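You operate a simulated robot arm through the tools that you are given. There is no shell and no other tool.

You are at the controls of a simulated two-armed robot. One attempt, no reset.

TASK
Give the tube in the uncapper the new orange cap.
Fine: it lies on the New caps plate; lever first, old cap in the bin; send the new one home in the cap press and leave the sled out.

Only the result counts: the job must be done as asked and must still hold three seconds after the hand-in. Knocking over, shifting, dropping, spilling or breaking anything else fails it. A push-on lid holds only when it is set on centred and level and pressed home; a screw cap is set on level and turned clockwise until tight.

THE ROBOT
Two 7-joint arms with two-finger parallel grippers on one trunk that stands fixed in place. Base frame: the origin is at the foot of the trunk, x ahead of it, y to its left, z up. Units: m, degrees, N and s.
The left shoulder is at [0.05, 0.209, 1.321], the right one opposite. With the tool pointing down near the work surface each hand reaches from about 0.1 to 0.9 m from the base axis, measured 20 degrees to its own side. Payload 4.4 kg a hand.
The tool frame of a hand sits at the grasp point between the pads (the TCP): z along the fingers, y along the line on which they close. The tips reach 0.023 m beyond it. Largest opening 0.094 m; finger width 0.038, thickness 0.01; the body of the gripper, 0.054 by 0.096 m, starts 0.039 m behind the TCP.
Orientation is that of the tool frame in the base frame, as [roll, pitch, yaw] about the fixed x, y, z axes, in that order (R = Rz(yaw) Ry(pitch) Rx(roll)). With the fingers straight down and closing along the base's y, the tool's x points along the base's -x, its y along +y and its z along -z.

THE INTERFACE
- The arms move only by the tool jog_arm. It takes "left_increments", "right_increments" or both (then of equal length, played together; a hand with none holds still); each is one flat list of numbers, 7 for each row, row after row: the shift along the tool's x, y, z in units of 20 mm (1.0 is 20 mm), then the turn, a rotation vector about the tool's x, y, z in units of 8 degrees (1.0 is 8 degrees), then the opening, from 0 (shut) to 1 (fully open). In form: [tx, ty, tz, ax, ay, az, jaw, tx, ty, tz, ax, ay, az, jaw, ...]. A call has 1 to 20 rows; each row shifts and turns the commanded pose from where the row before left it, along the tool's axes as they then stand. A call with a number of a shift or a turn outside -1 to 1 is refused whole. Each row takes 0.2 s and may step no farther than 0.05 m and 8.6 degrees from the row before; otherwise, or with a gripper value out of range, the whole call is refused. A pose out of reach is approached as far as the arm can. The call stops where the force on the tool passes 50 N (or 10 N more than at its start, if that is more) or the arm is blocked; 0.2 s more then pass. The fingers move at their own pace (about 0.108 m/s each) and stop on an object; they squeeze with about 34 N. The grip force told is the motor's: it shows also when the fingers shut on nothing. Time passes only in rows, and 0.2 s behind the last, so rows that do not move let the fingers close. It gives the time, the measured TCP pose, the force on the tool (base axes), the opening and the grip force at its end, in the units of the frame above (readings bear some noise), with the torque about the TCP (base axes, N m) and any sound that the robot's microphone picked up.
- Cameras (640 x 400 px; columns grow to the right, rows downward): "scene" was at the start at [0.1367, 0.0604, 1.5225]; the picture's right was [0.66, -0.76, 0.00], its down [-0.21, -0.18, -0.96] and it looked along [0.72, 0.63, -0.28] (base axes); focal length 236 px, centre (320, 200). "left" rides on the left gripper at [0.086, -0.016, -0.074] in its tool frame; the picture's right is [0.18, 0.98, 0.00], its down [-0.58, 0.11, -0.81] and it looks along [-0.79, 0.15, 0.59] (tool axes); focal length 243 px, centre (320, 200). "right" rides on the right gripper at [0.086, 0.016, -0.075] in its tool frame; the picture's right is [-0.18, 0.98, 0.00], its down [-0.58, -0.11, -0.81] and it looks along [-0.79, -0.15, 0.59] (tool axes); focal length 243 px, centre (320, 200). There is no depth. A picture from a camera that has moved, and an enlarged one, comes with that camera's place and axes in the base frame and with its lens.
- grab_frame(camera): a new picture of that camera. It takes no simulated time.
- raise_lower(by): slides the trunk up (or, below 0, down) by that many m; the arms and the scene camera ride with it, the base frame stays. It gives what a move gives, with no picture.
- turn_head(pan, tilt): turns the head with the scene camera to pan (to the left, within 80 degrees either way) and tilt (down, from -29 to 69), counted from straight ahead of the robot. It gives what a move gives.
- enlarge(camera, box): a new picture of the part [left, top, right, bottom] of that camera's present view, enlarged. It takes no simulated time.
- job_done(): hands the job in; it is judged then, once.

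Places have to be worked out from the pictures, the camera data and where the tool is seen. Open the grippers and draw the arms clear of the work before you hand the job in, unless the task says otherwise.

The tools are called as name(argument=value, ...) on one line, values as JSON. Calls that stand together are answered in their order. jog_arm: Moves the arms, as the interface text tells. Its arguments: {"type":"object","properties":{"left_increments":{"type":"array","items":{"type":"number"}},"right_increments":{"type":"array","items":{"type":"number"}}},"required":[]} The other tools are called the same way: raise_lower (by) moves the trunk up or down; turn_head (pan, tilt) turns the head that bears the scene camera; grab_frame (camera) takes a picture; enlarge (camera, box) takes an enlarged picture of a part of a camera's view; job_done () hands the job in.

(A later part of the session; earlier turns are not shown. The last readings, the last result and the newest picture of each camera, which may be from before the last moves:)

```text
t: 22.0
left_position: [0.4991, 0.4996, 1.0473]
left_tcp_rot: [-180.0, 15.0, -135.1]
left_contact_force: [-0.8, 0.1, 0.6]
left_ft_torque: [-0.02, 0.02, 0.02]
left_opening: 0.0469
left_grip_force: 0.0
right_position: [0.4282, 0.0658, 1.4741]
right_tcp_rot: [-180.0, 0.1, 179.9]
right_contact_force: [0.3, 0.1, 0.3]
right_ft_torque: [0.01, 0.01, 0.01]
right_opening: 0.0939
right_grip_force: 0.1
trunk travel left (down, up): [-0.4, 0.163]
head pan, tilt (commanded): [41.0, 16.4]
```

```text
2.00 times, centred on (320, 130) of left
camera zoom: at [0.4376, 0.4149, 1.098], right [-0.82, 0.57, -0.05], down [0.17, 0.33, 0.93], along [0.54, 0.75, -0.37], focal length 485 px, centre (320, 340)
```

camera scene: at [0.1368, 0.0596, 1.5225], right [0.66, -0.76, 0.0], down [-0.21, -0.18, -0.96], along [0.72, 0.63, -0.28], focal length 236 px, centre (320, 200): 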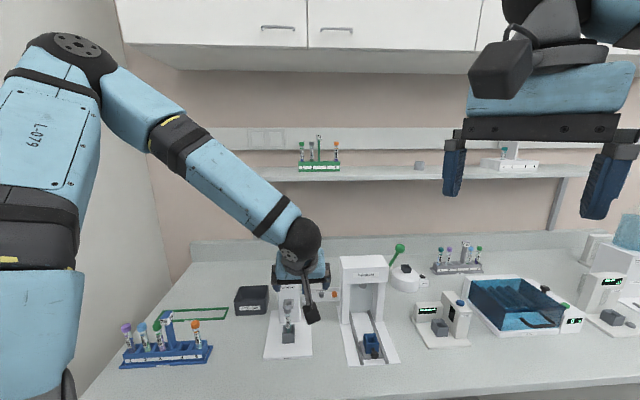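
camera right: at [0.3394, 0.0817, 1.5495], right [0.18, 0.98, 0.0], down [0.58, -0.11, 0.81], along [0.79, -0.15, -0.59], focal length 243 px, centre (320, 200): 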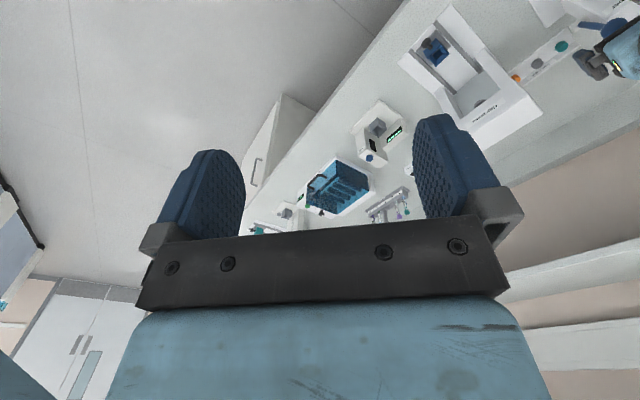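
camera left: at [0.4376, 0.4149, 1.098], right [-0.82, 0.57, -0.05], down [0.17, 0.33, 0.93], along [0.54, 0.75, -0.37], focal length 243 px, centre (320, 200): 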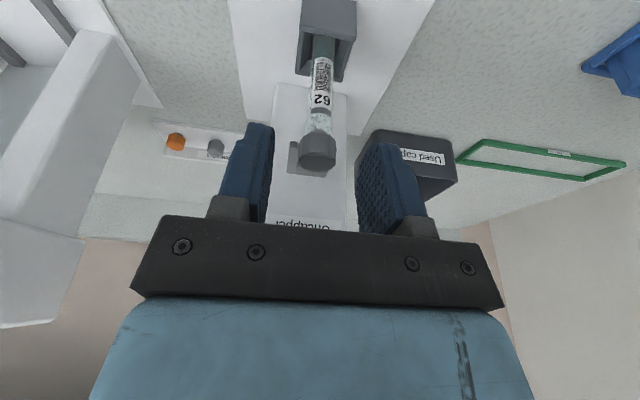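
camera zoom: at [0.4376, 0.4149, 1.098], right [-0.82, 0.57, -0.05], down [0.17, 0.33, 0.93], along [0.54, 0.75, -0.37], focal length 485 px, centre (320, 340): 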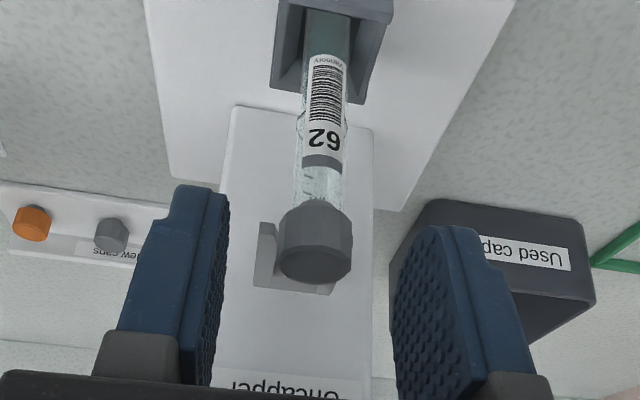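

The cap is centred between the pads, within about 1 mm. I descend the last 15 mm and close on the cap.

jog_arm(left_increments=[-0.095, -0.03, 0.766, 0, 0, 0, 0.5, 0, 0, 0, 0, 0, 0, 0.3, 0, 0, 0, 0, 0, 0, 0.2, 0, 0, 0, 0, 0, 0, 0, 0, 0, 0, 0, 0, 0, 0])

enlarge(camera="left", box=[240, 30, 400, 230])

```text
t: 23.2
left_position: [0.5027, 0.5037, 1.035]
left_tcp_rot: [-180.0, 15.1, -135.0]
left_contact_force: [0.1, -0.1, -0.4]
left_ft_torque: [-0.01, 0.04, -0.01]
left_opening: 0.0156
left_grip_force: 34.4
right_position: [0.4267, 0.0664, 1.4745]
right_tcp_rot: [-179.9, 0.0, 180.0]
right_contact_force: [0.2, -0.9, 0.8]
right_ft_torque: [0.0, 0.02, 0.02]
right_opening: 0.0938
right_grip_force: 0.1
trunk travel left (down, up): [-0.4, 0.163]
head pan, tilt (commanded): [41.0, 16.4]
```

```text
2.00 times, centred on (320, 130) of left
camera zoom: at [0.4413, 0.4187, 1.0844], right [-0.82, 0.57, -0.05], down [0.17, 0.33, 0.93], along [0.54, 0.75, -0.37], focal length 485 px, centre (320, 340)
```

zoom: 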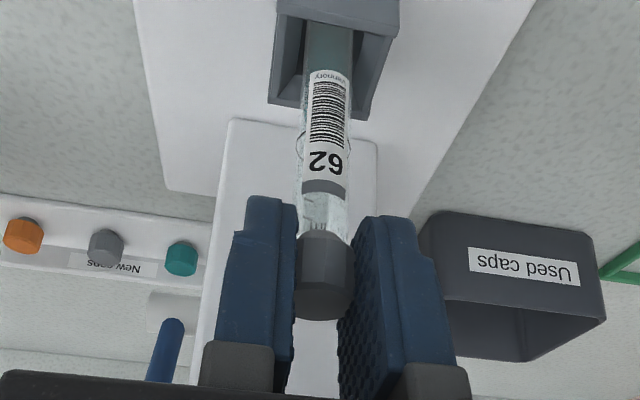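

The jaws stopped at 0.0156, smaller than the ~0.0205 cap I estimated. I look closely at what is gripped before lifting.

enlarge(camera="left", box=[285, 120, 365, 190])

enlarge(camera="scene", box=[260, 280, 330, 330])

```text
5.71 times, centred on (325, 155) of left
camera zoom: at [0.4413, 0.4187, 1.0844], right [-0.82, 0.57, -0.05], down [0.17, 0.33, 0.93], along [0.54, 0.75, -0.37], focal length 1386 px, centre (291, 457)
```

zoom: 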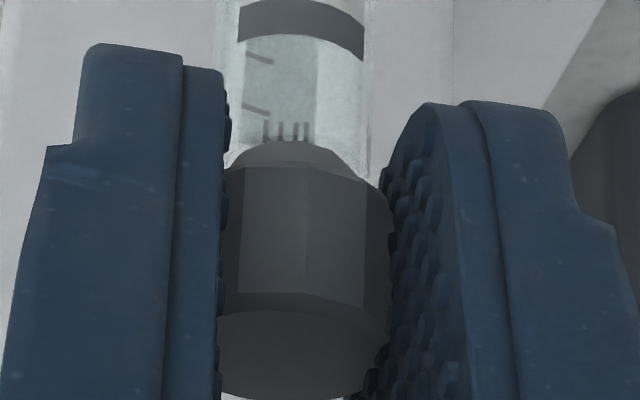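

```text
8.00 times, centred on (295, 305) of scene
camera zoom: at [0.1364, 0.0603, 1.5225], right [0.66, -0.76, 0.0], down [-0.21, -0.18, -0.96], along [0.72, 0.63, -0.28], focal length 1892 px, centre (520, -640)
```

zoom: 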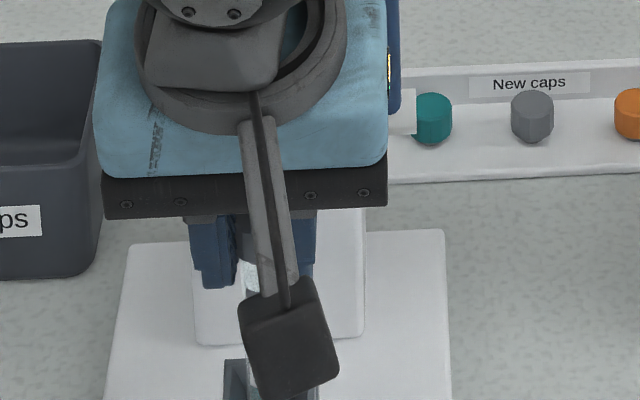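

The cap is squarely between the pads and the grip is steady at 34 N. I lift straight up 10 mm and check that the tube stays put.

jog_arm(left_increments=[-0.065, 0, -0.2415, 0, 0, 0, 0, -0.065, 0, -0.2415, 0, 0, 0, 0])

enlarge(camera="left", box=[240, 30, 400, 230])

```text
t: 23.8
left_position: [0.503, 0.5054, 1.0449]
left_tcp_rot: [180.0, 15.1, -135.0]
left_contact_force: [-0.5, 1.4, 0.0]
left_ft_torque: [0.0, 0.02, 0.0]
left_opening: 0.0158
left_grip_force: 34.2
right_position: [0.4279, 0.0644, 1.4741]
right_tcp_rot: [180.0, -0.1, -180.0]
right_contact_force: [0.0, 0.0, 0.1]
right_ft_torque: [0.01, 0.01, -0.01]
right_opening: 0.0941
right_grip_force: 0.1
trunk travel left (down, up): [-0.4, 0.163]
head pan, tilt (commanded): [41.0, 16.4]
```

```text
2.00 times, centred on (320, 130) of left
camera zoom: at [0.4409, 0.4192, 1.0942], right [-0.82, 0.57, -0.05], down [0.17, 0.33, 0.93], along [0.54, 0.75, -0.37], focal length 485 px, centre (320, 340)
```

zoom: 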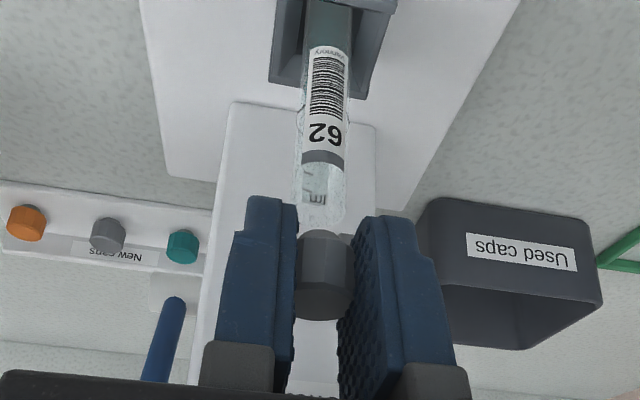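

The old cap came off cleanly and the tube stayed. I raise it well clear, swing left of the uncapper tower and on over the Used caps bin.

jog_arm(left_increments=[-0.22, 0, -0.821, 0, 0, 0, 0, -0.22, 0, -0.821, 0, 0, 0, 0, -0.22, 0, -0.821, 0, 0, 0, 0, -0.22, 0, -0.821, 0, 0, 0, 0, -0.22, 0, -0.821, 0, 0, 0, 0, 0, 0.95, 0, 0, 0, 0, 0, 0, 0.95, 0, 0, 0, 0, 0, 0, 0.95, 0, 0, 0, 0, 0, -0.875, 0.422, 0.2345, 0, 0, 0, 0, -0.875, 0.422, 0.2345, 0, 0, 0, 0, -0.875, 0.422, 0.2345, 0, 0, 0, 0, -0.875, 0.422, 0.2345, 0, 0, 0, 0, -0.875, 0.422, 0.2345, 0, 0, 0, 0, -0.875, 0.422, 0.2345, 0, 0, 0, 0, -0.875, 0.422, 0.2345, 0, 0, 0, 0, -0.875, 0.422, 0.2345, 0, 0, 0, 0, -0.875, 0.422, 0.2345, 0, 0, 0, 0])

grab_frame(camera="left")

enlarge(camera="scene", box=[200, 230, 340, 370])

```text
t: 27.4
left_position: [0.5246, 0.7142, 1.1294]
left_tcp_rot: [-180.0, 14.9, -135.0]
left_contact_force: [0.8, -0.2, 0.4]
left_ft_torque: [0.0, -0.02, -0.02]
left_opening: 0.0156
left_grip_force: 33.5
right_position: [0.4259, 0.0662, 1.4752]
right_tcp_rot: [-180.0, 0.0, -180.0]
right_contact_force: [0.2, -0.5, 0.0]
right_ft_torque: [0.02, 0.02, -0.02]
right_opening: 0.0941
right_grip_force: 0.1
trunk travel left (down, up): [-0.4, 0.163]
head pan, tilt (commanded): [41.0, 16.4]
```

```text
taken
camera left: at [0.4626, 0.6295, 1.179], right [-0.82, 0.57, -0.05], down [0.17, 0.33, 0.93], along [0.54, 0.75, -0.37], focal length 243 px, centre (320, 200)
```

left: 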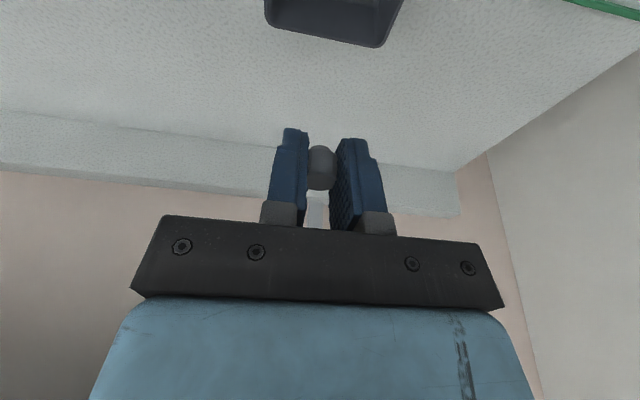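

```text
2.86 times, centred on (270, 300) of scene
camera zoom: at [0.1372, 0.0606, 1.5224], right [0.66, -0.76, 0.0], down [-0.21, -0.18, -0.96], along [0.72, 0.63, -0.28], focal length 676 px, centre (463, -86)
```

zoom: 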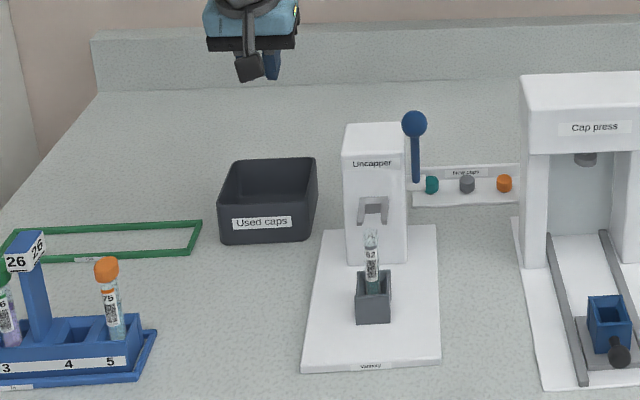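

The old cap is held and the open tube stands in its holder. The bin centre is near v≈0.871, u≈−0.139 with its rim at about z 0.96. I descend toward it and check just above the rim.

jog_arm(left_increments=[0.322, 0.028, 0.943, 0, 0, 0, 0, 0.322, 0.028, 0.943, 0, 0, 0, 0, 0.322, 0.028, 0.943, 0, 0, 0, 0, 0.322, 0.028, 0.943, 0, 0, 0, 0, 0.322, 0.028, 0.943, 0, 0, 0, 0, 0.322, 0.028, 0.943, 0, 0, 0, 0])

grab_frame(camera="left")

enlarge(camera="scene", box=[220, 260, 300, 330])

```text
t: 28.8
left_position: [0.515, 0.7089, 1.0092]
left_tcp_rot: [-180.0, 15.1, -134.9]
left_contact_force: [0.2, 0.2, 0.5]
left_ft_torque: [0.03, 0.02, 0.0]
left_opening: 0.0158
left_grip_force: 33.7
right_position: [0.4289, 0.0664, 1.4735]
right_tcp_rot: [179.9, 0.0, -180.0]
right_contact_force: [-0.4, -0.3, 1.0]
right_ft_torque: [-0.01, 0.02, 0.02]
right_opening: 0.094
right_grip_force: 0.0
trunk travel left (down, up): [-0.4, 0.163]
head pan, tilt (commanded): [41.0, 16.4]
```

```text
taken
camera left: at [0.454, 0.6241, 1.0591], right [-0.82, 0.57, -0.05], down [0.17, 0.33, 0.93], along [0.54, 0.75, -0.37], focal length 243 px, centre (320, 200)
```

left: 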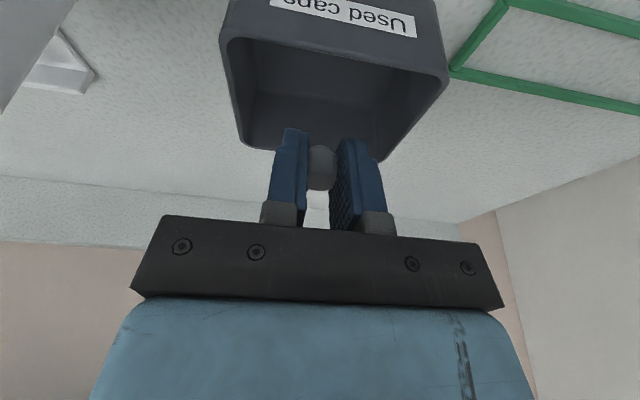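

```text
5.71 times, centred on (260, 295) of scene
camera zoom: at [0.1372, 0.0607, 1.5224], right [0.66, -0.76, 0.0], down [-0.21, -0.18, -0.96], along [0.72, 0.63, -0.28], focal length 1351 px, centre (663, -343)
```

zoom: 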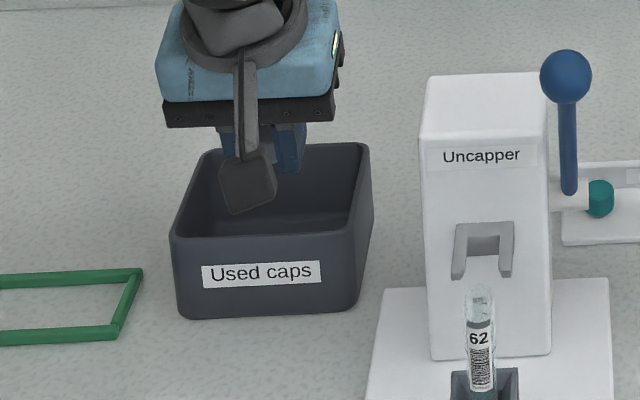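

The cap hangs over the middle of the bin. I lower it 5.5 cm into the bin and open a little to release it.

jog_arm(left_increments=[0.237, 0, 0.885, 0, 0, 0, 0, 0.237, 0, 0.885, 0, 0, 0, 0, 0.237, 0, 0.885, 0, 0, 0, 0, 0, 0, 0, 0, 0, 0, 0.3, 0, 0, 0, 0, 0, 0, 0.4, 0, 0, 0, 0, 0, 0, 0.4, 0, 0, 0, 0, 0, 0, 0.4])

grab_frame(camera="left")

enlarge(camera="left", box=[220, 0, 450, 200])

```text
t: 30.4
left_position: [0.5148, 0.7104, 0.9539]
left_tcp_rot: [180.0, 15.0, -135.0]
left_contact_force: [-0.2, 0.0, 0.2]
left_ft_torque: [-0.03, 0.0, -0.01]
left_opening: 0.0376
left_grip_force: 0.2
right_position: [0.4268, 0.0656, 1.474]
right_tcp_rot: [-180.0, 0.0, -180.0]
right_contact_force: [-1.1, -1.1, 0.7]
right_ft_torque: [-0.02, 0.02, 0.01]
right_opening: 0.0939
right_grip_force: 0.0
trunk travel left (down, up): [-0.4, 0.163]
head pan, tilt (commanded): [41.0, 16.4]
```

```text
taken
camera left: at [0.4534, 0.6252, 1.0048], right [-0.82, 0.57, -0.05], down [0.17, 0.33, 0.93], along [0.54, 0.75, -0.37], focal length 243 px, centre (320, 200)
```

left: 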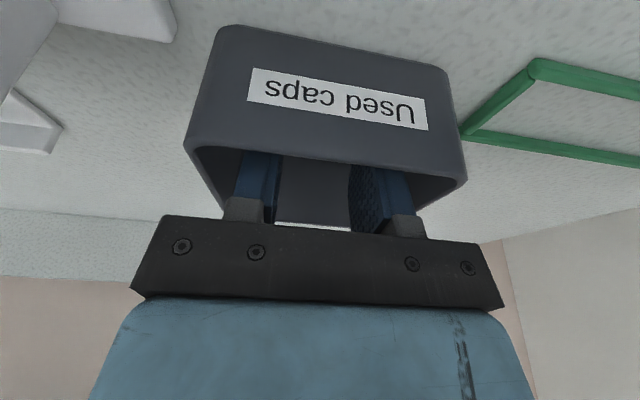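

```text
2.00 times, centred on (335, 100) of left
camera zoom: at [0.4534, 0.6252, 1.0048], right [-0.82, 0.57, -0.05], down [0.17, 0.33, 0.93], along [0.54, 0.75, -0.37], focal length 485 px, centre (290, 400)
```

zoom: 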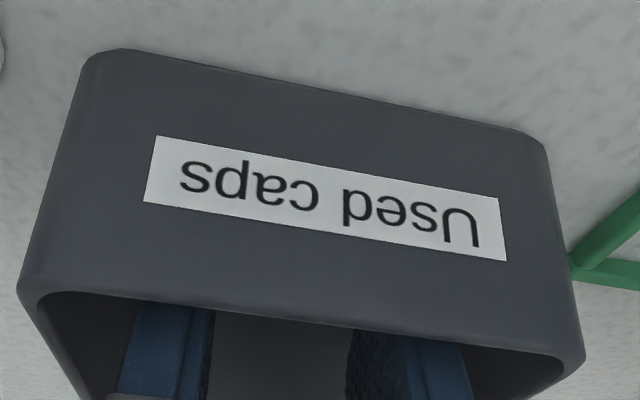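

Jaws opened to 0.038, so the cap should have dropped. I rise straight up and look into the bin.

jog_arm(left_increments=[-0.233, 0, -0.869, 0, 0, 0, 0.4, -0.233, 0, -0.869, 0, 0, 0, 0.4, -0.233, 0, -0.869, 0, 0, 0, 0.4, -0.233, 0, -0.869, 0, 0, 0, 0.4, -0.233, 0, -0.869, 0, 0, 0, 0.4, -0.233, 0, -0.869, 0, 0, 0, 0.4, -0.233, 0, -0.869, 0, 0, 0, 0.4, -0.233, 0, -0.869, 0, 0, 0, 0.4, -0.233, 0, -0.869, 0, 0, 0, 0.4, -0.233, 0, -0.869, 0, 0, 0, 0.4])

enlarge(camera="left", box=[220, 0, 450, 200])

enlarge(camera="scene", box=[220, 260, 300, 330])

```text
t: 32.6
left_position: [0.5173, 0.7103, 1.1368]
left_tcp_rot: [-180.0, 15.0, -135.0]
left_contact_force: [-0.5, -0.6, -0.7]
left_ft_torque: [0.03, -0.01, 0.03]
left_opening: 0.0381
left_grip_force: 0.1
right_position: [0.4261, 0.0657, 1.4753]
right_tcp_rot: [179.9, 0.0, -180.0]
right_contact_force: [0.1, -1.0, -0.6]
right_ft_torque: [-0.01, -0.03, 0.01]
right_opening: 0.0942
right_grip_force: 0.0
trunk travel left (down, up): [-0.4, 0.163]
head pan, tilt (commanded): [41.0, 16.4]
```

```text
2.00 times, centred on (335, 100) of left
camera zoom: at [0.455, 0.6247, 1.1851], right [-0.82, 0.57, -0.05], down [0.17, 0.33, 0.93], along [0.54, 0.75, -0.37], focal length 485 px, centre (290, 400)
```

zoom: 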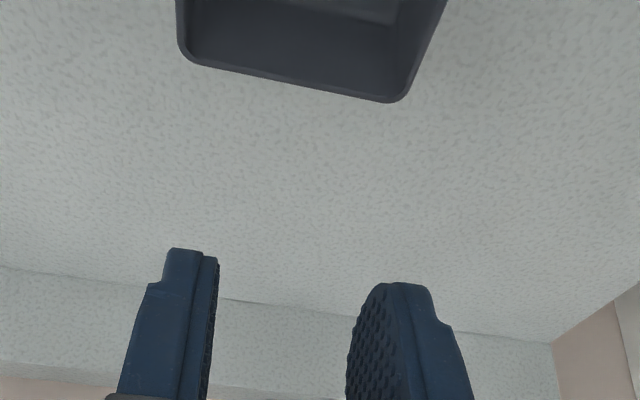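

```text
5.71 times, centred on (260, 295) of scene
camera zoom: at [0.1364, 0.0601, 1.5225], right [0.66, -0.76, 0.0], down [-0.21, -0.18, -0.96], along [0.72, 0.63, -0.28], focal length 1351 px, centre (663, -343)
```

zoom: 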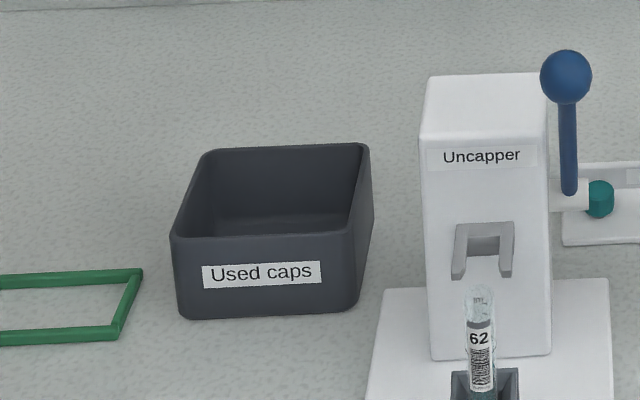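

The bin floor near its front wall is hidden. I draw the hand back toward the robot to look down into the bin.

jog_arm(left_increments=[0.897, 0, -0.24, 0, 0, 0, 0.4, 0.897, 0, -0.24, 0, 0, 0, 0.4, 0.897, 0, -0.24, 0, 0, 0, 0.4, 0.897, 0, -0.24, 0, 0, 0, 0.4, 0.897, 0, -0.24, 0, 0, 0, 0.4, 0, 0, 0, 0, 0.9375, 0, 0.4, 0, 0, 0, 0, 0.9375, 0, 0.4])

grab_frame(camera="left")

enlarge(camera="left", box=[220, 0, 450, 200])

```text
t: 34.2
left_position: [0.4523, 0.6467, 1.1343]
left_tcp_rot: [-180.0, -0.2, -135.0]
left_contact_force: [-0.7, -0.1, 0.1]
left_ft_torque: [-0.01, 0.03, 0.02]
left_opening: 0.0377
left_grip_force: 0.1
right_position: [0.4282, 0.0671, 1.4749]
right_tcp_rot: [-179.8, 0.0, 180.0]
right_contact_force: [-0.6, 0.7, -0.5]
right_ft_torque: [0.0, 0.04, 0.03]
right_opening: 0.0941
right_grip_force: 0.0
trunk travel left (down, up): [-0.4, 0.163]
head pan, tilt (commanded): [41.0, 16.4]
```

```text
taken
camera left: at [0.4011, 0.5724, 1.2091], right [-0.83, 0.56, 0.0], down [0.34, 0.49, 0.8], along [0.45, 0.66, -0.59], focal length 243 px, centre (320, 200)
```

left: 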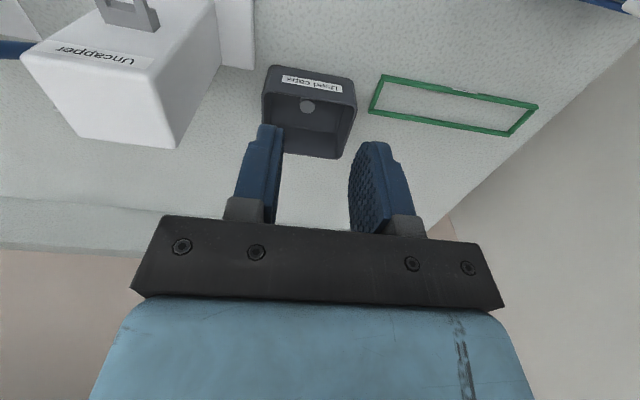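

```text
2.00 times, centred on (335, 100) of left
camera zoom: at [0.4011, 0.5724, 1.2091], right [-0.83, 0.56, 0.0], down [0.34, 0.49, 0.8], along [0.45, 0.66, -0.59], focal length 485 px, centre (290, 400)
```

zoom: 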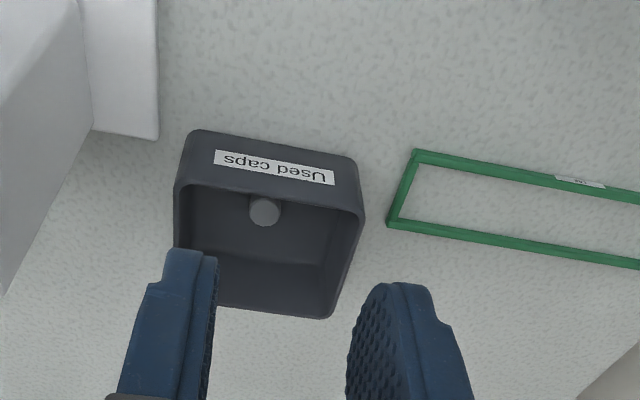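

The old grey cap lies in the bin. Next I look at the press sled: the left hand goes around to the front of the press while the right arm moves out to the right for clearance.

jog_arm(left_increments=[1, 0, 0, 0, 0, 0, 0.5, 1, 0, 0, 0, 0, 0, 0.5, 1, 0, 0, 0, 0, 0, 0.5, 1, 0, 0, 0, 0, 0, 0.5, 1, 0, 0, 0, 0, 0, 0.5, 1, -1, 0, 0, 0, 0, 0.5, 1, -1, 0, 0, 0, 0, 0.5, 1, -1, 0, 0, 0, 0, 0.5, 1, -1, 0, 0, 0, 0, 0.5, 1, -1, 0, 0, 0, 0, 0.5, 0.5, -1, 0, 0, 0, 0, 0.5, 0, -1, 0, 0, 0, 0, 0.5, 0, -1, 0, 0, 0, 0, 0.5, 0, -1, 0, 0, 0, 0, 0.5, 0, -1, 0, 0, 0, 0, 0.5, 0, -1, 0, 0, 0, 0, 0.5, 0, -1, 0, 0, 0, 0, 0.5, 0, -1, 0, 0, 0, 0, 0.5, 0, -1, 0, 0, 0, 0, 0.5, 0, -1, 0, 0, 0, 0, 0.5], right_increments=[0, -1, 0, 0, 0, 0, 1, 0, -1, 0, 0, 0, 0, 1, 0, -1, 0, 0, 0, 0, 1, 0, -1, 0, 0, 0, 0, 1, 0, -1, 0, 0, 0, 0, 1, 0, -1, 0, 0, 0, 0, 1, 0, -1, 0, 0, 0, 0, 1, 0, -1, 0, 0, 0, 0, 1, 0, -1, 0, 0, 0, 0, 1, 0, -1, 0, 0, 0, 0, 1, 0, -1, 0, 0, 0, 0, 1, 0, -1, 0, 0, 0, 0, 1, 0, -1, 0, 0, 0, 0, 1, 0, 0, 0, 0, 0, 0, 1, 0, 0, 0, 0, 0, 0, 1, 0, 0, 0, 0, 0, 0, 1, 0, 0, 0, 0, 0, 0, 1, 0, 0, 0, 0, 0, 0, 1, 0, 0, 0, 0, 0, 0, 1, 0, 0, 0, 0, 0, 0, 1])

grab_frame(camera="left")

enlarge(camera="scene", box=[335, 310, 405, 370])

grab_frame(camera="scene")

```text
t: 38.4
left_position: [0.5167, 0.2836, 1.1355]
left_tcp_rot: [179.9, 0.0, -135.0]
left_contact_force: [0.6, -1.1, -0.2]
left_ft_torque: [0.02, 0.0, -0.02]
left_opening: 0.0471
left_grip_force: 0.2
right_position: [0.4283, -0.1958, 1.475]
right_tcp_rot: [-180.0, 0.0, -179.9]
right_contact_force: [-0.3, 0.6, -0.1]
right_ft_torque: [0.04, -0.01, -0.02]
right_opening: 0.0939
right_grip_force: 0.0
trunk travel left (down, up): [-0.4, 0.163]
head pan, tilt (commanded): [41.0, 16.4]
```

```text
taken
camera left: at [0.466, 0.2099, 1.2098], right [-0.83, 0.56, 0.0], down [0.33, 0.49, 0.81], along [0.46, 0.67, -0.59], focal length 243 px, centre (320, 200)
```

left: 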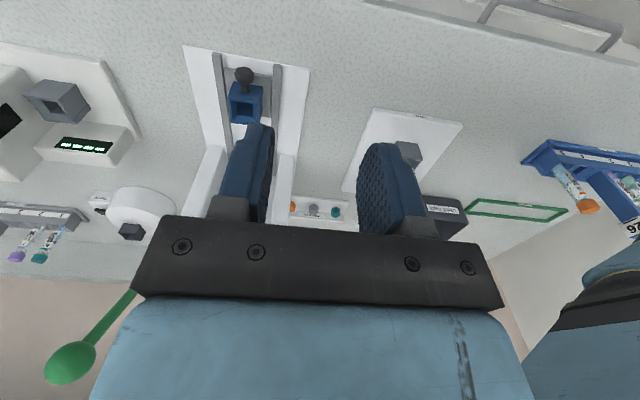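

```text
6.67 times, centred on (370, 340) of scene
camera zoom: at [0.1374, 0.0598, 1.5224], right [0.66, -0.76, 0.0], down [-0.21, -0.18, -0.96], along [0.72, 0.63, -0.28], focal length 1576 px, centre (-13, -733)
```

zoom: 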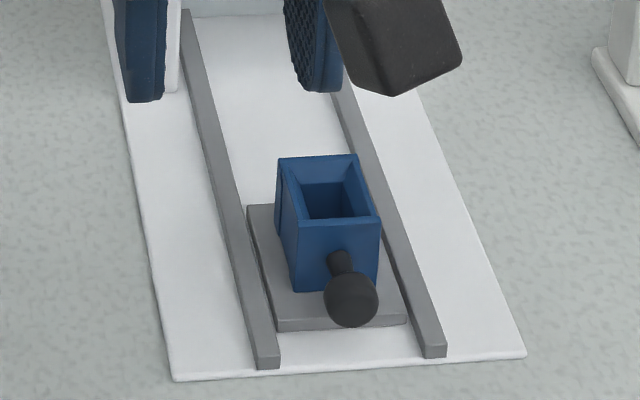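

```text
taken
camera scene: at [0.1374, 0.0598, 1.5224], right [0.66, -0.76, 0.0], down [-0.21, -0.18, -0.96], along [0.72, 0.63, -0.28], focal length 236 px, centre (320, 200)
```

scene: 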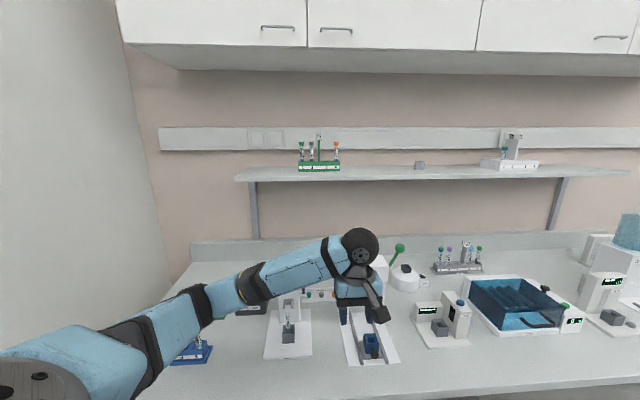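

I enlarge the left view of the sled to triangulate the blue socket and the knob.

enlarge(camera="left", box=[180, 40, 320, 140])

enlarge(camera="left", box=[20, 160, 220, 400])

```text
4.00 times, centred on (250, 90) of left
camera zoom: at [0.466, 0.2099, 1.2098], right [-0.83, 0.56, 0.0], down [0.33, 0.49, 0.81], along [0.46, 0.67, -0.59], focal length 970 px, centre (600, 640)
```

zoom: 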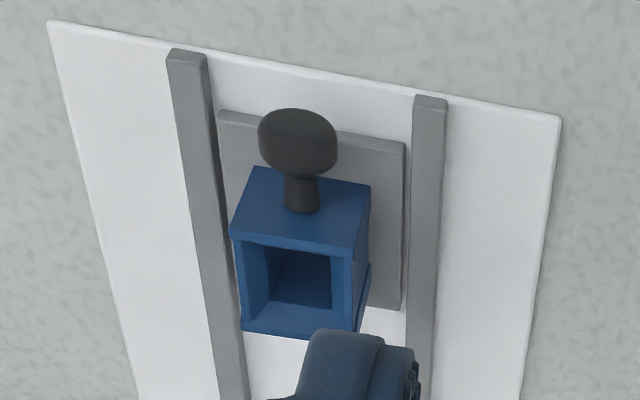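

```text
1.67 times, centred on (120, 280) of left
camera zoom: at [0.466, 0.2099, 1.2098], right [-0.83, 0.56, 0.0], down [0.33, 0.49, 0.81], along [0.46, 0.67, -0.59], focal length 404 px, centre (653, 67)
```

zoom: 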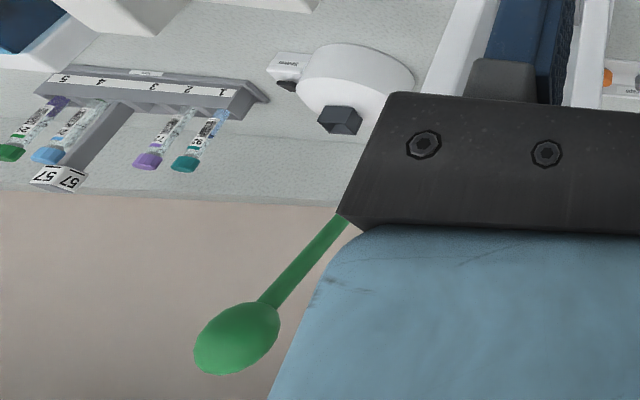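

The sled socket is at about v 0.667, u 0.2385, top z 0.95, with the knob on its front. The green lever stands on the press's right side. Now I go back and line up, tilted 15°, above the open tube.

jog_arm(left_increments=[0, 0.82, 0, 0, -0.9375, 0, 0.5, 0, 0.82, 0, 0, -0.9375, 0, 0.5, 0, 0.82, 0, 0, 0, 0, 0.5, 0, 0.82, 0, 0, 0, 0, 0.5, 0, 0.82, 0, 0, 0, 0, 0.5, 0, 0.82, 0, 0, 0, 0, 0.5, 0, 0.82, 0, 0, 0, 0, 0.5, 0, 0.82, 0, 0, 0, 0, 0.5, 0, 0.82, 0, 0, 0, 0, 0.5, 0, 0.82, 0, 0, 0, 0, 0.5, -0.887, 0, 0.492, 0, 0, 0, 0.5, -0.887, 0, 0.492, 0, 0, 0, 0.5, -0.887, 0, 0.492, 0, 0, 0, 0.5, -0.887, 0, 0.492, 0, 0, 0, 0.5, -0.887, 0, 0.492, 0, 0, 0, 0.5, -0.887, 0, 0.492, 0, 0, 0, 0.5])

grab_frame(camera="left")

enlarge(camera="left", box=[240, 20, 400, 180])

```text
t: 41.8
left_position: [0.4842, 0.4838, 1.1061]
left_tcp_rot: [-180.0, 15.0, -134.9]
left_contact_force: [0.1, 0.4, 1.0]
left_ft_torque: [-0.02, -0.01, -0.01]
left_opening: 0.0471
left_grip_force: 0.1
right_position: [0.428, -0.1952, 1.4756]
right_tcp_rot: [179.9, -0.1, 180.0]
right_contact_force: [0.3, -0.3, 0.3]
right_ft_torque: [0.02, -0.01, -0.01]
right_opening: 0.0939
right_grip_force: 0.2
trunk travel left (down, up): [-0.4, 0.163]
head pan, tilt (commanded): [41.0, 16.4]
```

```text
taken
camera left: at [0.4225, 0.3984, 1.1562], right [-0.82, 0.57, -0.05], down [0.17, 0.33, 0.93], along [0.54, 0.75, -0.37], focal length 243 px, centre (320, 200)
```

left: 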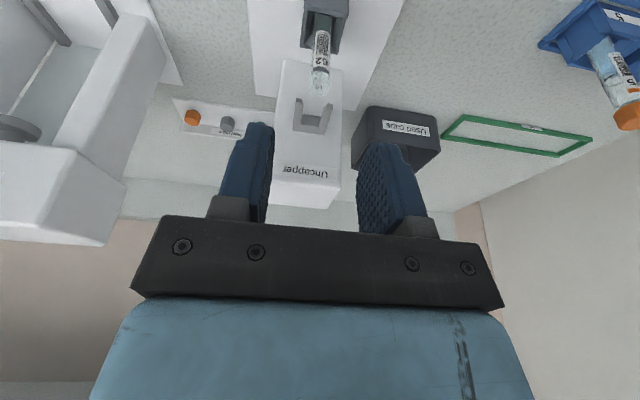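

```text
2.50 times, centred on (320, 100) of left
camera zoom: at [0.4225, 0.3984, 1.1562], right [-0.82, 0.57, -0.05], down [0.17, 0.33, 0.93], along [0.54, 0.75, -0.37], focal length 606 px, centre (320, 450)
```

zoom: 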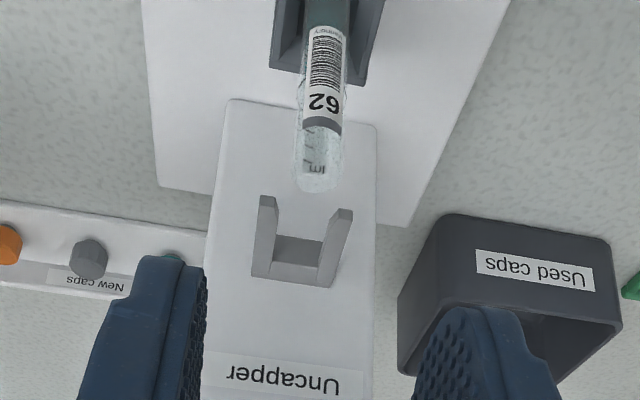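

The tube rim is centred between the fingers (about 1 mm off). I descend along the tool axis to TCP z≈0.99 and close on the tube.

jog_arm(left_increments=[0, 0.011, 1, 0, 0, 0, 0.5, 0, 0.011, 1, 0, 0, 0, 0.5, 0, 0.011, 1, 0, 0, 0, 0.5, 0, 0.011, 1, 0, 0, 0, 0.5, 0, 0.011, 1, 0, 0, 0, 0.5, 0, 0.011, 1, 0, 0, 0, 0.5, 0, 0, 0, 0, 0, 0, 0.5])

enlarge(camera="left", box=[240, 20, 400, 220])

enlarge(camera="scene", box=[260, 280, 330, 340])

```text
t: 43.4
left_position: [0.5029, 0.5064, 0.9904]
left_tcp_rot: [-180.0, 15.0, -135.1]
left_contact_force: [0.1, 0.0, -0.5]
left_ft_torque: [0.03, 0.0, 0.05]
left_opening: 0.047
left_grip_force: 0.1
right_position: [0.4286, -0.196, 1.4758]
right_tcp_rot: [180.0, 0.1, -179.9]
right_contact_force: [0.4, -0.2, 0.1]
right_ft_torque: [-0.03, 0.02, 0.02]
right_opening: 0.0941
right_grip_force: 0.1
trunk travel left (down, up): [-0.4, 0.163]
head pan, tilt (commanded): [41.0, 16.4]
```

```text
2.00 times, centred on (320, 120) of left
camera zoom: at [0.4418, 0.4211, 1.0394], right [-0.82, 0.57, -0.05], down [0.17, 0.33, 0.93], along [0.54, 0.75, -0.37], focal length 485 px, centre (320, 360)
```

zoom: 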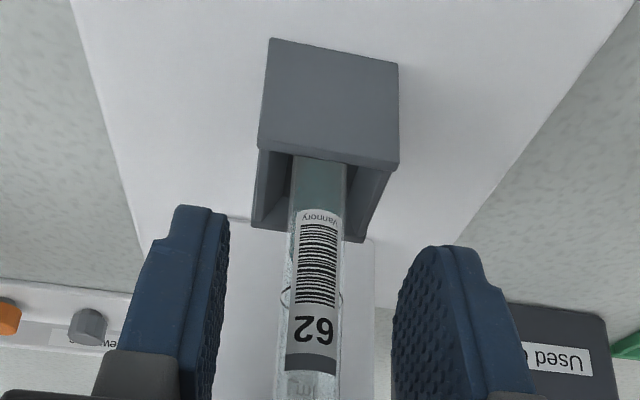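

```text
6.67 times, centred on (295, 310) of scene
camera zoom: at [0.1365, 0.0602, 1.5225], right [0.66, -0.76, 0.0], down [-0.21, -0.18, -0.96], along [0.72, 0.63, -0.28], focal length 1576 px, centre (487, -533)
```

zoom: 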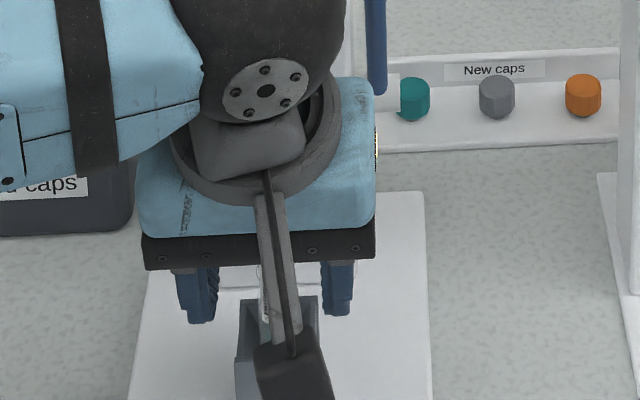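

The tube stands midway between the pads. I close on it.

jog_arm(left_increments=[0, 0, 0, 0, 0, 0, 0.3, 0, 0, 0, 0, 0, 0, 0.2, 0, 0, 0, 0, 0, 0, 0.1, 0, 0, 0, 0, 0, 0, 0, 0, 0, 0, 0, 0, 0, 0])

enlarge(camera="left", box=[240, 20, 400, 220])

```text
t: 44.6
left_position: [0.5046, 0.5057, 0.9894]
left_tcp_rot: [180.0, 15.1, -135.0]
left_contact_force: [0.0, 0.3, -0.3]
left_ft_torque: [0.0, 0.02, 0.01]
left_opening: 0.0141
left_grip_force: 33.9
right_position: [0.4272, -0.1946, 1.4763]
right_tcp_rot: [180.0, 0.0, -180.0]
right_contact_force: [0.4, 0.3, 0.3]
right_ft_torque: [-0.02, 0.0, -0.02]
right_opening: 0.0941
right_grip_force: 0.1
trunk travel left (down, up): [-0.4, 0.163]
head pan, tilt (commanded): [41.0, 16.4]
```

```text
2.00 times, centred on (320, 120) of left
camera zoom: at [0.442, 0.4213, 1.0395], right [-0.82, 0.57, -0.05], down [0.17, 0.33, 0.93], along [0.54, 0.75, -0.37], focal length 485 px, centre (320, 360)
```

zoom: 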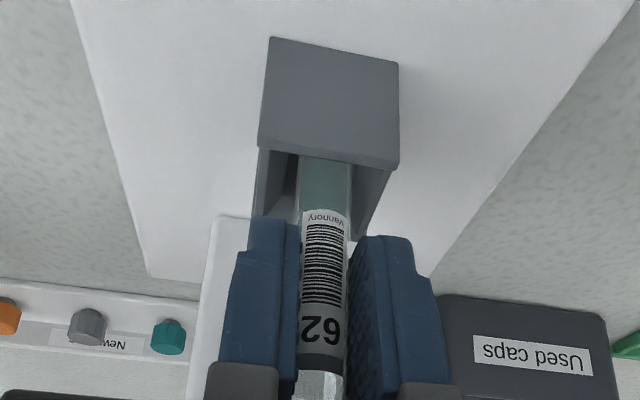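

The tube is gripped (0.0141, 34 N). Lifting straight up would bring the tilted finger edge near the fork prongs, so I rise with a slight drift toward the robot, in small steps, and watch the force.

jog_arm(left_increments=[-0.029, 0, -0.303, 0, 0, 0, 0, -0.005, 0, -0.309, 0, 0, 0, 0, -0.005, 0, -0.309, 0, 0, 0, 0])

enlarge(camera="left", box=[240, 20, 400, 220])

```text
t: 45.4
left_position: [0.5025, 0.5051, 1.0075]
left_tcp_rot: [-180.0, 15.0, -135.0]
left_contact_force: [10.6, 5.4, -7.5]
left_ft_torque: [0.3, -0.74, -0.01]
left_opening: 0.0144
left_grip_force: 33.9
right_position: [0.43, -0.1937, 1.4751]
right_tcp_rot: [-179.9, -0.1, -180.0]
right_contact_force: [0.3, -0.5, 0.5]
right_ft_torque: [0.02, 0.04, 0.03]
right_opening: 0.0939
right_grip_force: 0.0
trunk travel left (down, up): [-0.4, 0.163]
head pan, tilt (commanded): [41.0, 16.4]
```

```text
2.00 times, centred on (320, 120) of left
camera zoom: at [0.4405, 0.4197, 1.0566], right [-0.82, 0.57, -0.05], down [0.17, 0.33, 0.93], along [0.54, 0.76, -0.37], focal length 485 px, centre (320, 360)
```

zoom: 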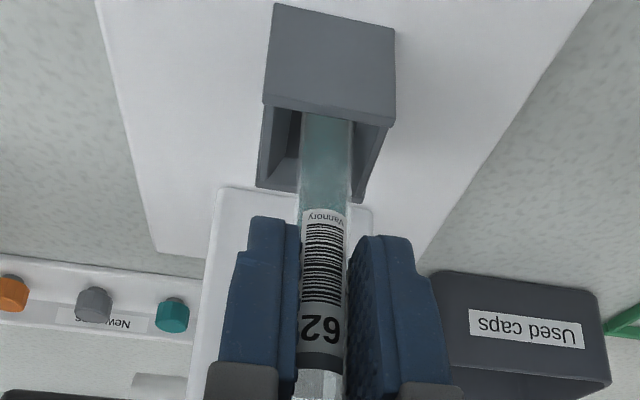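

The tube's bottom presses on the front wall of the socket (11 N), so it needs a purely vertical lift. I set it back down, release, and regrip nearly upright (5° tilt) with the fingers further forward of the prongs.

jog_arm(left_increments=[0.005, 0, 0.309, 0, 0, 0, 0, 0.005, 0, 0.309, 0, 0, 0, 0, 0.029, 0, 0.283, 0, 0, 0, 0, 0, 0, 0, 0, 0, 0, 0])

enlarge(camera="left", box=[240, 20, 400, 220])

```text
t: 46.4
left_position: [0.5031, 0.5075, 0.9889]
left_tcp_rot: [179.9, 15.0, -134.9]
left_contact_force: [-0.7, -0.6, -0.2]
left_ft_torque: [-0.11, -0.07, -0.01]
left_opening: 0.0143
left_grip_force: 34.1
right_position: [0.4282, -0.1952, 1.4762]
right_tcp_rot: [-180.0, -0.1, 180.0]
right_contact_force: [0.6, 0.1, 0.1]
right_ft_torque: [0.01, 0.01, -0.01]
right_opening: 0.0939
right_grip_force: 0.0
trunk travel left (down, up): [-0.4, 0.163]
head pan, tilt (commanded): [41.0, 16.4]
```

```text
2.00 times, centred on (320, 120) of left
camera zoom: at [0.4421, 0.4213, 1.0398], right [-0.82, 0.57, -0.05], down [0.17, 0.33, 0.93], along [0.54, 0.75, -0.37], focal length 485 px, centre (320, 360)
```

zoom: 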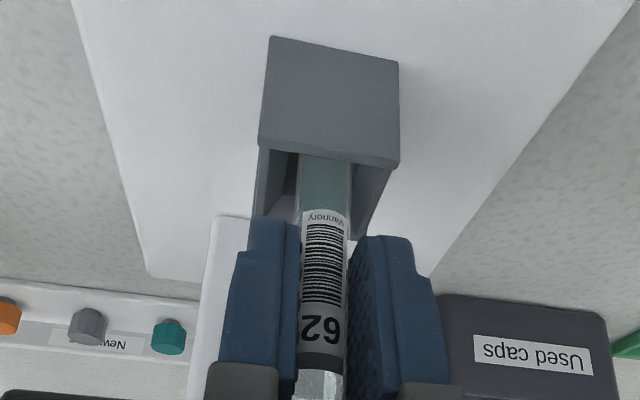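

The tube is reseated with no force. I open, draw 8.5 mm toward the robot, reduce the tilt to 5°, then look.

jog_arm(left_increments=[0, 0, 0, 0, 0, 0, 0.25, 0, 0, 0, 0, 0, 0, 0.5, 0, 0, 0, 0, 0, 0, 0.5, 0.41, 0, -0.11, 0, 0, 0, 0.5, 0, 0, 0, 0, 0.625, 0, 0.5, 0, 0, 0, 0, 0.625, 0, 0.5])

enlarge(camera="left", box=[230, 20, 410, 230])

enlarge(camera="scene", box=[260, 260, 340, 330])

```text
t: 47.8
left_position: [0.4981, 0.5007, 0.991]
left_tcp_rot: [179.9, 4.9, -135.0]
left_contact_force: [0.4, -0.6, 0.3]
left_ft_torque: [0.01, 0.0, -0.02]
left_opening: 0.0469
left_grip_force: 0.1
right_position: [0.4271, -0.1949, 1.4754]
right_tcp_rot: [180.0, 0.0, 180.0]
right_contact_force: [-0.8, 0.4, -0.2]
right_ft_torque: [0.02, -0.02, 0.01]
right_opening: 0.094
right_grip_force: 0.0
trunk travel left (down, up): [-0.4, 0.163]
head pan, tilt (commanded): [41.0, 16.4]
```

```text
1.90 times, centred on (320, 125) of left
camera zoom: at [0.4435, 0.4226, 1.0572], right [-0.82, 0.56, -0.02], down [0.28, 0.44, 0.85], along [0.49, 0.7, -0.52], focal length 462 px, centre (320, 343)
```

zoom: 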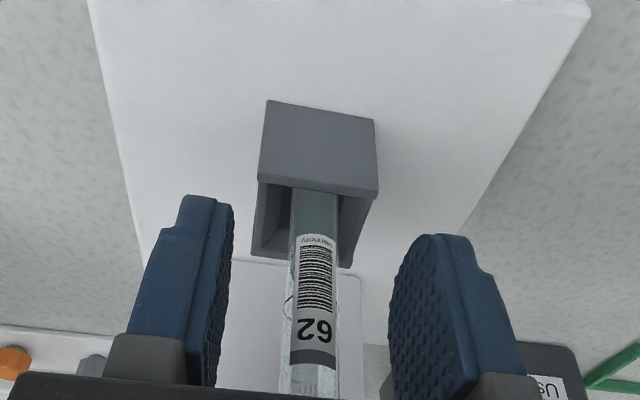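

```text
5.71 times, centred on (300, 295) of scene
camera zoom: at [0.1368, 0.0605, 1.5225], right [0.66, -0.76, 0.0], down [-0.21, -0.18, -0.96], along [0.72, 0.63, -0.28], focal length 1351 px, centre (434, -343)
```

zoom: 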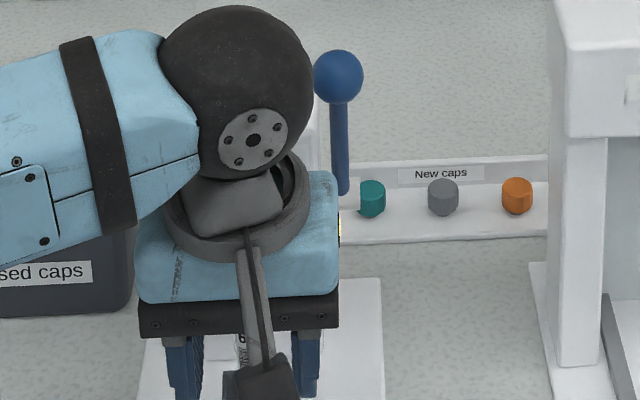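

I check the tube's place relative to the pads more precisely before closing.

enlarge(camera="left", box=[280, 150, 360, 210])

```text
6.67 times, centred on (320, 180) of left
camera zoom: at [0.4435, 0.4226, 1.0572], right [-0.82, 0.56, -0.02], down [0.28, 0.44, 0.85], along [0.49, 0.7, -0.52], focal length 1618 px, centre (320, 333)
```

zoom: 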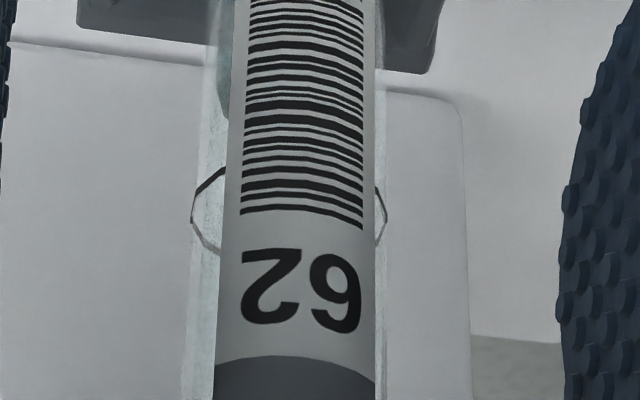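

The tube sits about 6–11 mm from the pad centre line, well within the pad width. I close and lift straight up 12 mm, checking the force.

jog_arm(left_increments=[0, 0, 0, 0, 0, 0, 0.3, 0, 0, 0, 0, 0, 0, 0.2, 0, 0, 0, 0, 0, 0, 0.1, 0, 0, 0, 0, 0, 0, 0, 0, 0, 0, 0, 0, 0, 0, -0.026, 0, -0.299, 0, 0, 0, 0, -0.026, 0, -0.299, 0, 0, 0, 0])

enlarge(camera="left", box=[230, 20, 410, 230])

```text
t: 49.4
left_position: [0.4982, 0.5001, 1.0031]
left_tcp_rot: [179.9, 5.1, -135.0]
left_contact_force: [0.0, 0.5, -0.5]
left_ft_torque: [0.0, -0.02, -0.02]
left_opening: 0.0141
left_grip_force: 34.1
right_position: [0.4279, -0.196, 1.4762]
right_tcp_rot: [179.9, -0.1, 180.0]
right_contact_force: [0.0, -0.4, -0.5]
right_ft_torque: [-0.01, -0.01, -0.01]
right_opening: 0.0942
right_grip_force: 0.0
trunk travel left (down, up): [-0.4, 0.163]
head pan, tilt (commanded): [41.0, 16.4]
```

```text
1.90 times, centred on (320, 125) of left
camera zoom: at [0.4431, 0.4219, 1.0693], right [-0.82, 0.57, -0.02], down [0.28, 0.44, 0.85], along [0.49, 0.7, -0.52], focal length 462 px, centre (320, 343)
```

zoom: 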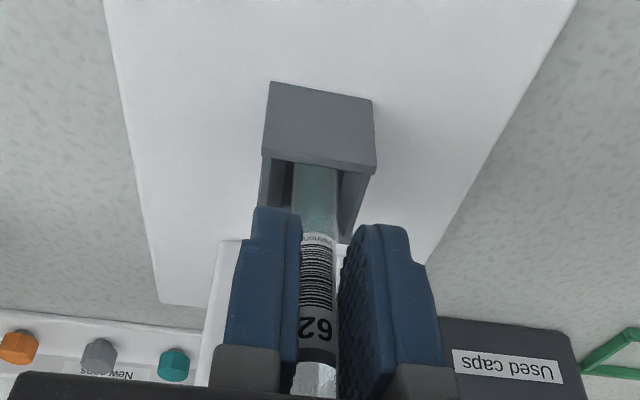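

The tube lifts freely with no side force. I continue up, then draw back and swing right to above the sled, keeping the tube vertical.

jog_arm(left_increments=[-0.065, 0, -0.747, 0, 0, 0, 0, -0.065, 0, -0.747, 0, 0, 0, 0, -0.065, 0, -0.747, 0, 0, 0, 0, 0.682, 0, -0.812, 0, 0, 0, 0, 0.682, 0, -0.812, 0, 0, 0, 0, 0.682, 0, -0.812, 0, 0, 0, 0, 0.682, 0, -0.812, 0, 0, 0, 0])

grab_frame(camera="left")

enlarge(camera="scene", box=[240, 230, 400, 370])

```text
t: 51.0
left_position: [0.4554, 0.4589, 1.1077]
left_tcp_rot: [-180.0, 5.2, -134.9]
left_contact_force: [0.0, -0.3, 0.6]
left_ft_torque: [0.0, 0.0, 0.0]
left_opening: 0.0144
left_grip_force: 34.4
right_position: [0.4284, -0.1953, 1.4763]
right_tcp_rot: [179.9, 0.1, 180.0]
right_contact_force: [-0.1, 0.1, -0.5]
right_ft_torque: [-0.01, -0.06, -0.03]
right_opening: 0.094
right_grip_force: 0.0
trunk travel left (down, up): [-0.4, 0.163]
head pan, tilt (commanded): [41.0, 16.4]
```

```text
taken
camera left: at [0.4006, 0.3807, 1.1746], right [-0.82, 0.57, -0.02], down [0.28, 0.44, 0.85], along [0.49, 0.7, -0.52], focal length 243 px, centre (320, 200)
```

left: 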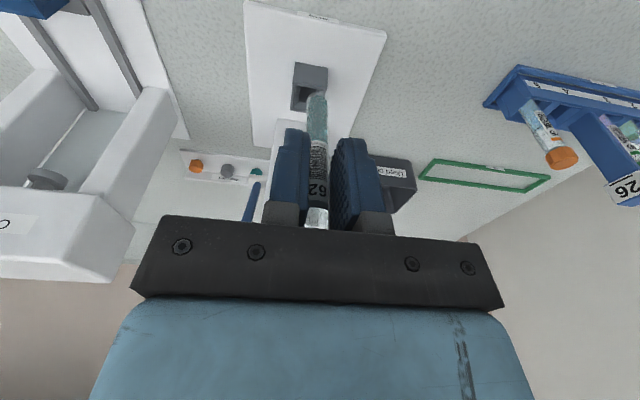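

```text
2.86 times, centred on (320, 300) of scene
camera zoom: at [0.1363, 0.06, 1.5226], right [0.66, -0.76, 0.0], down [-0.21, -0.18, -0.96], along [0.72, 0.63, -0.28], focal length 676 px, centre (320, -86)
```

zoom: 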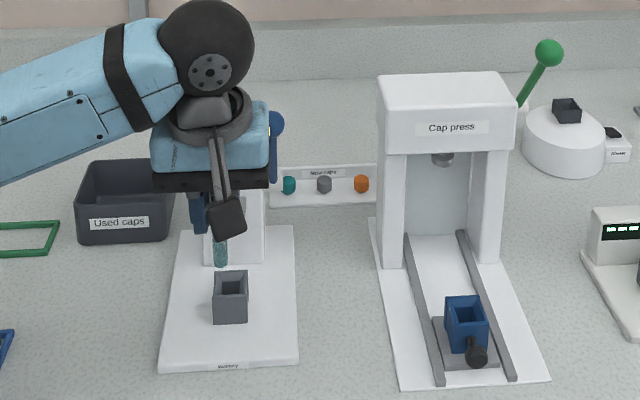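

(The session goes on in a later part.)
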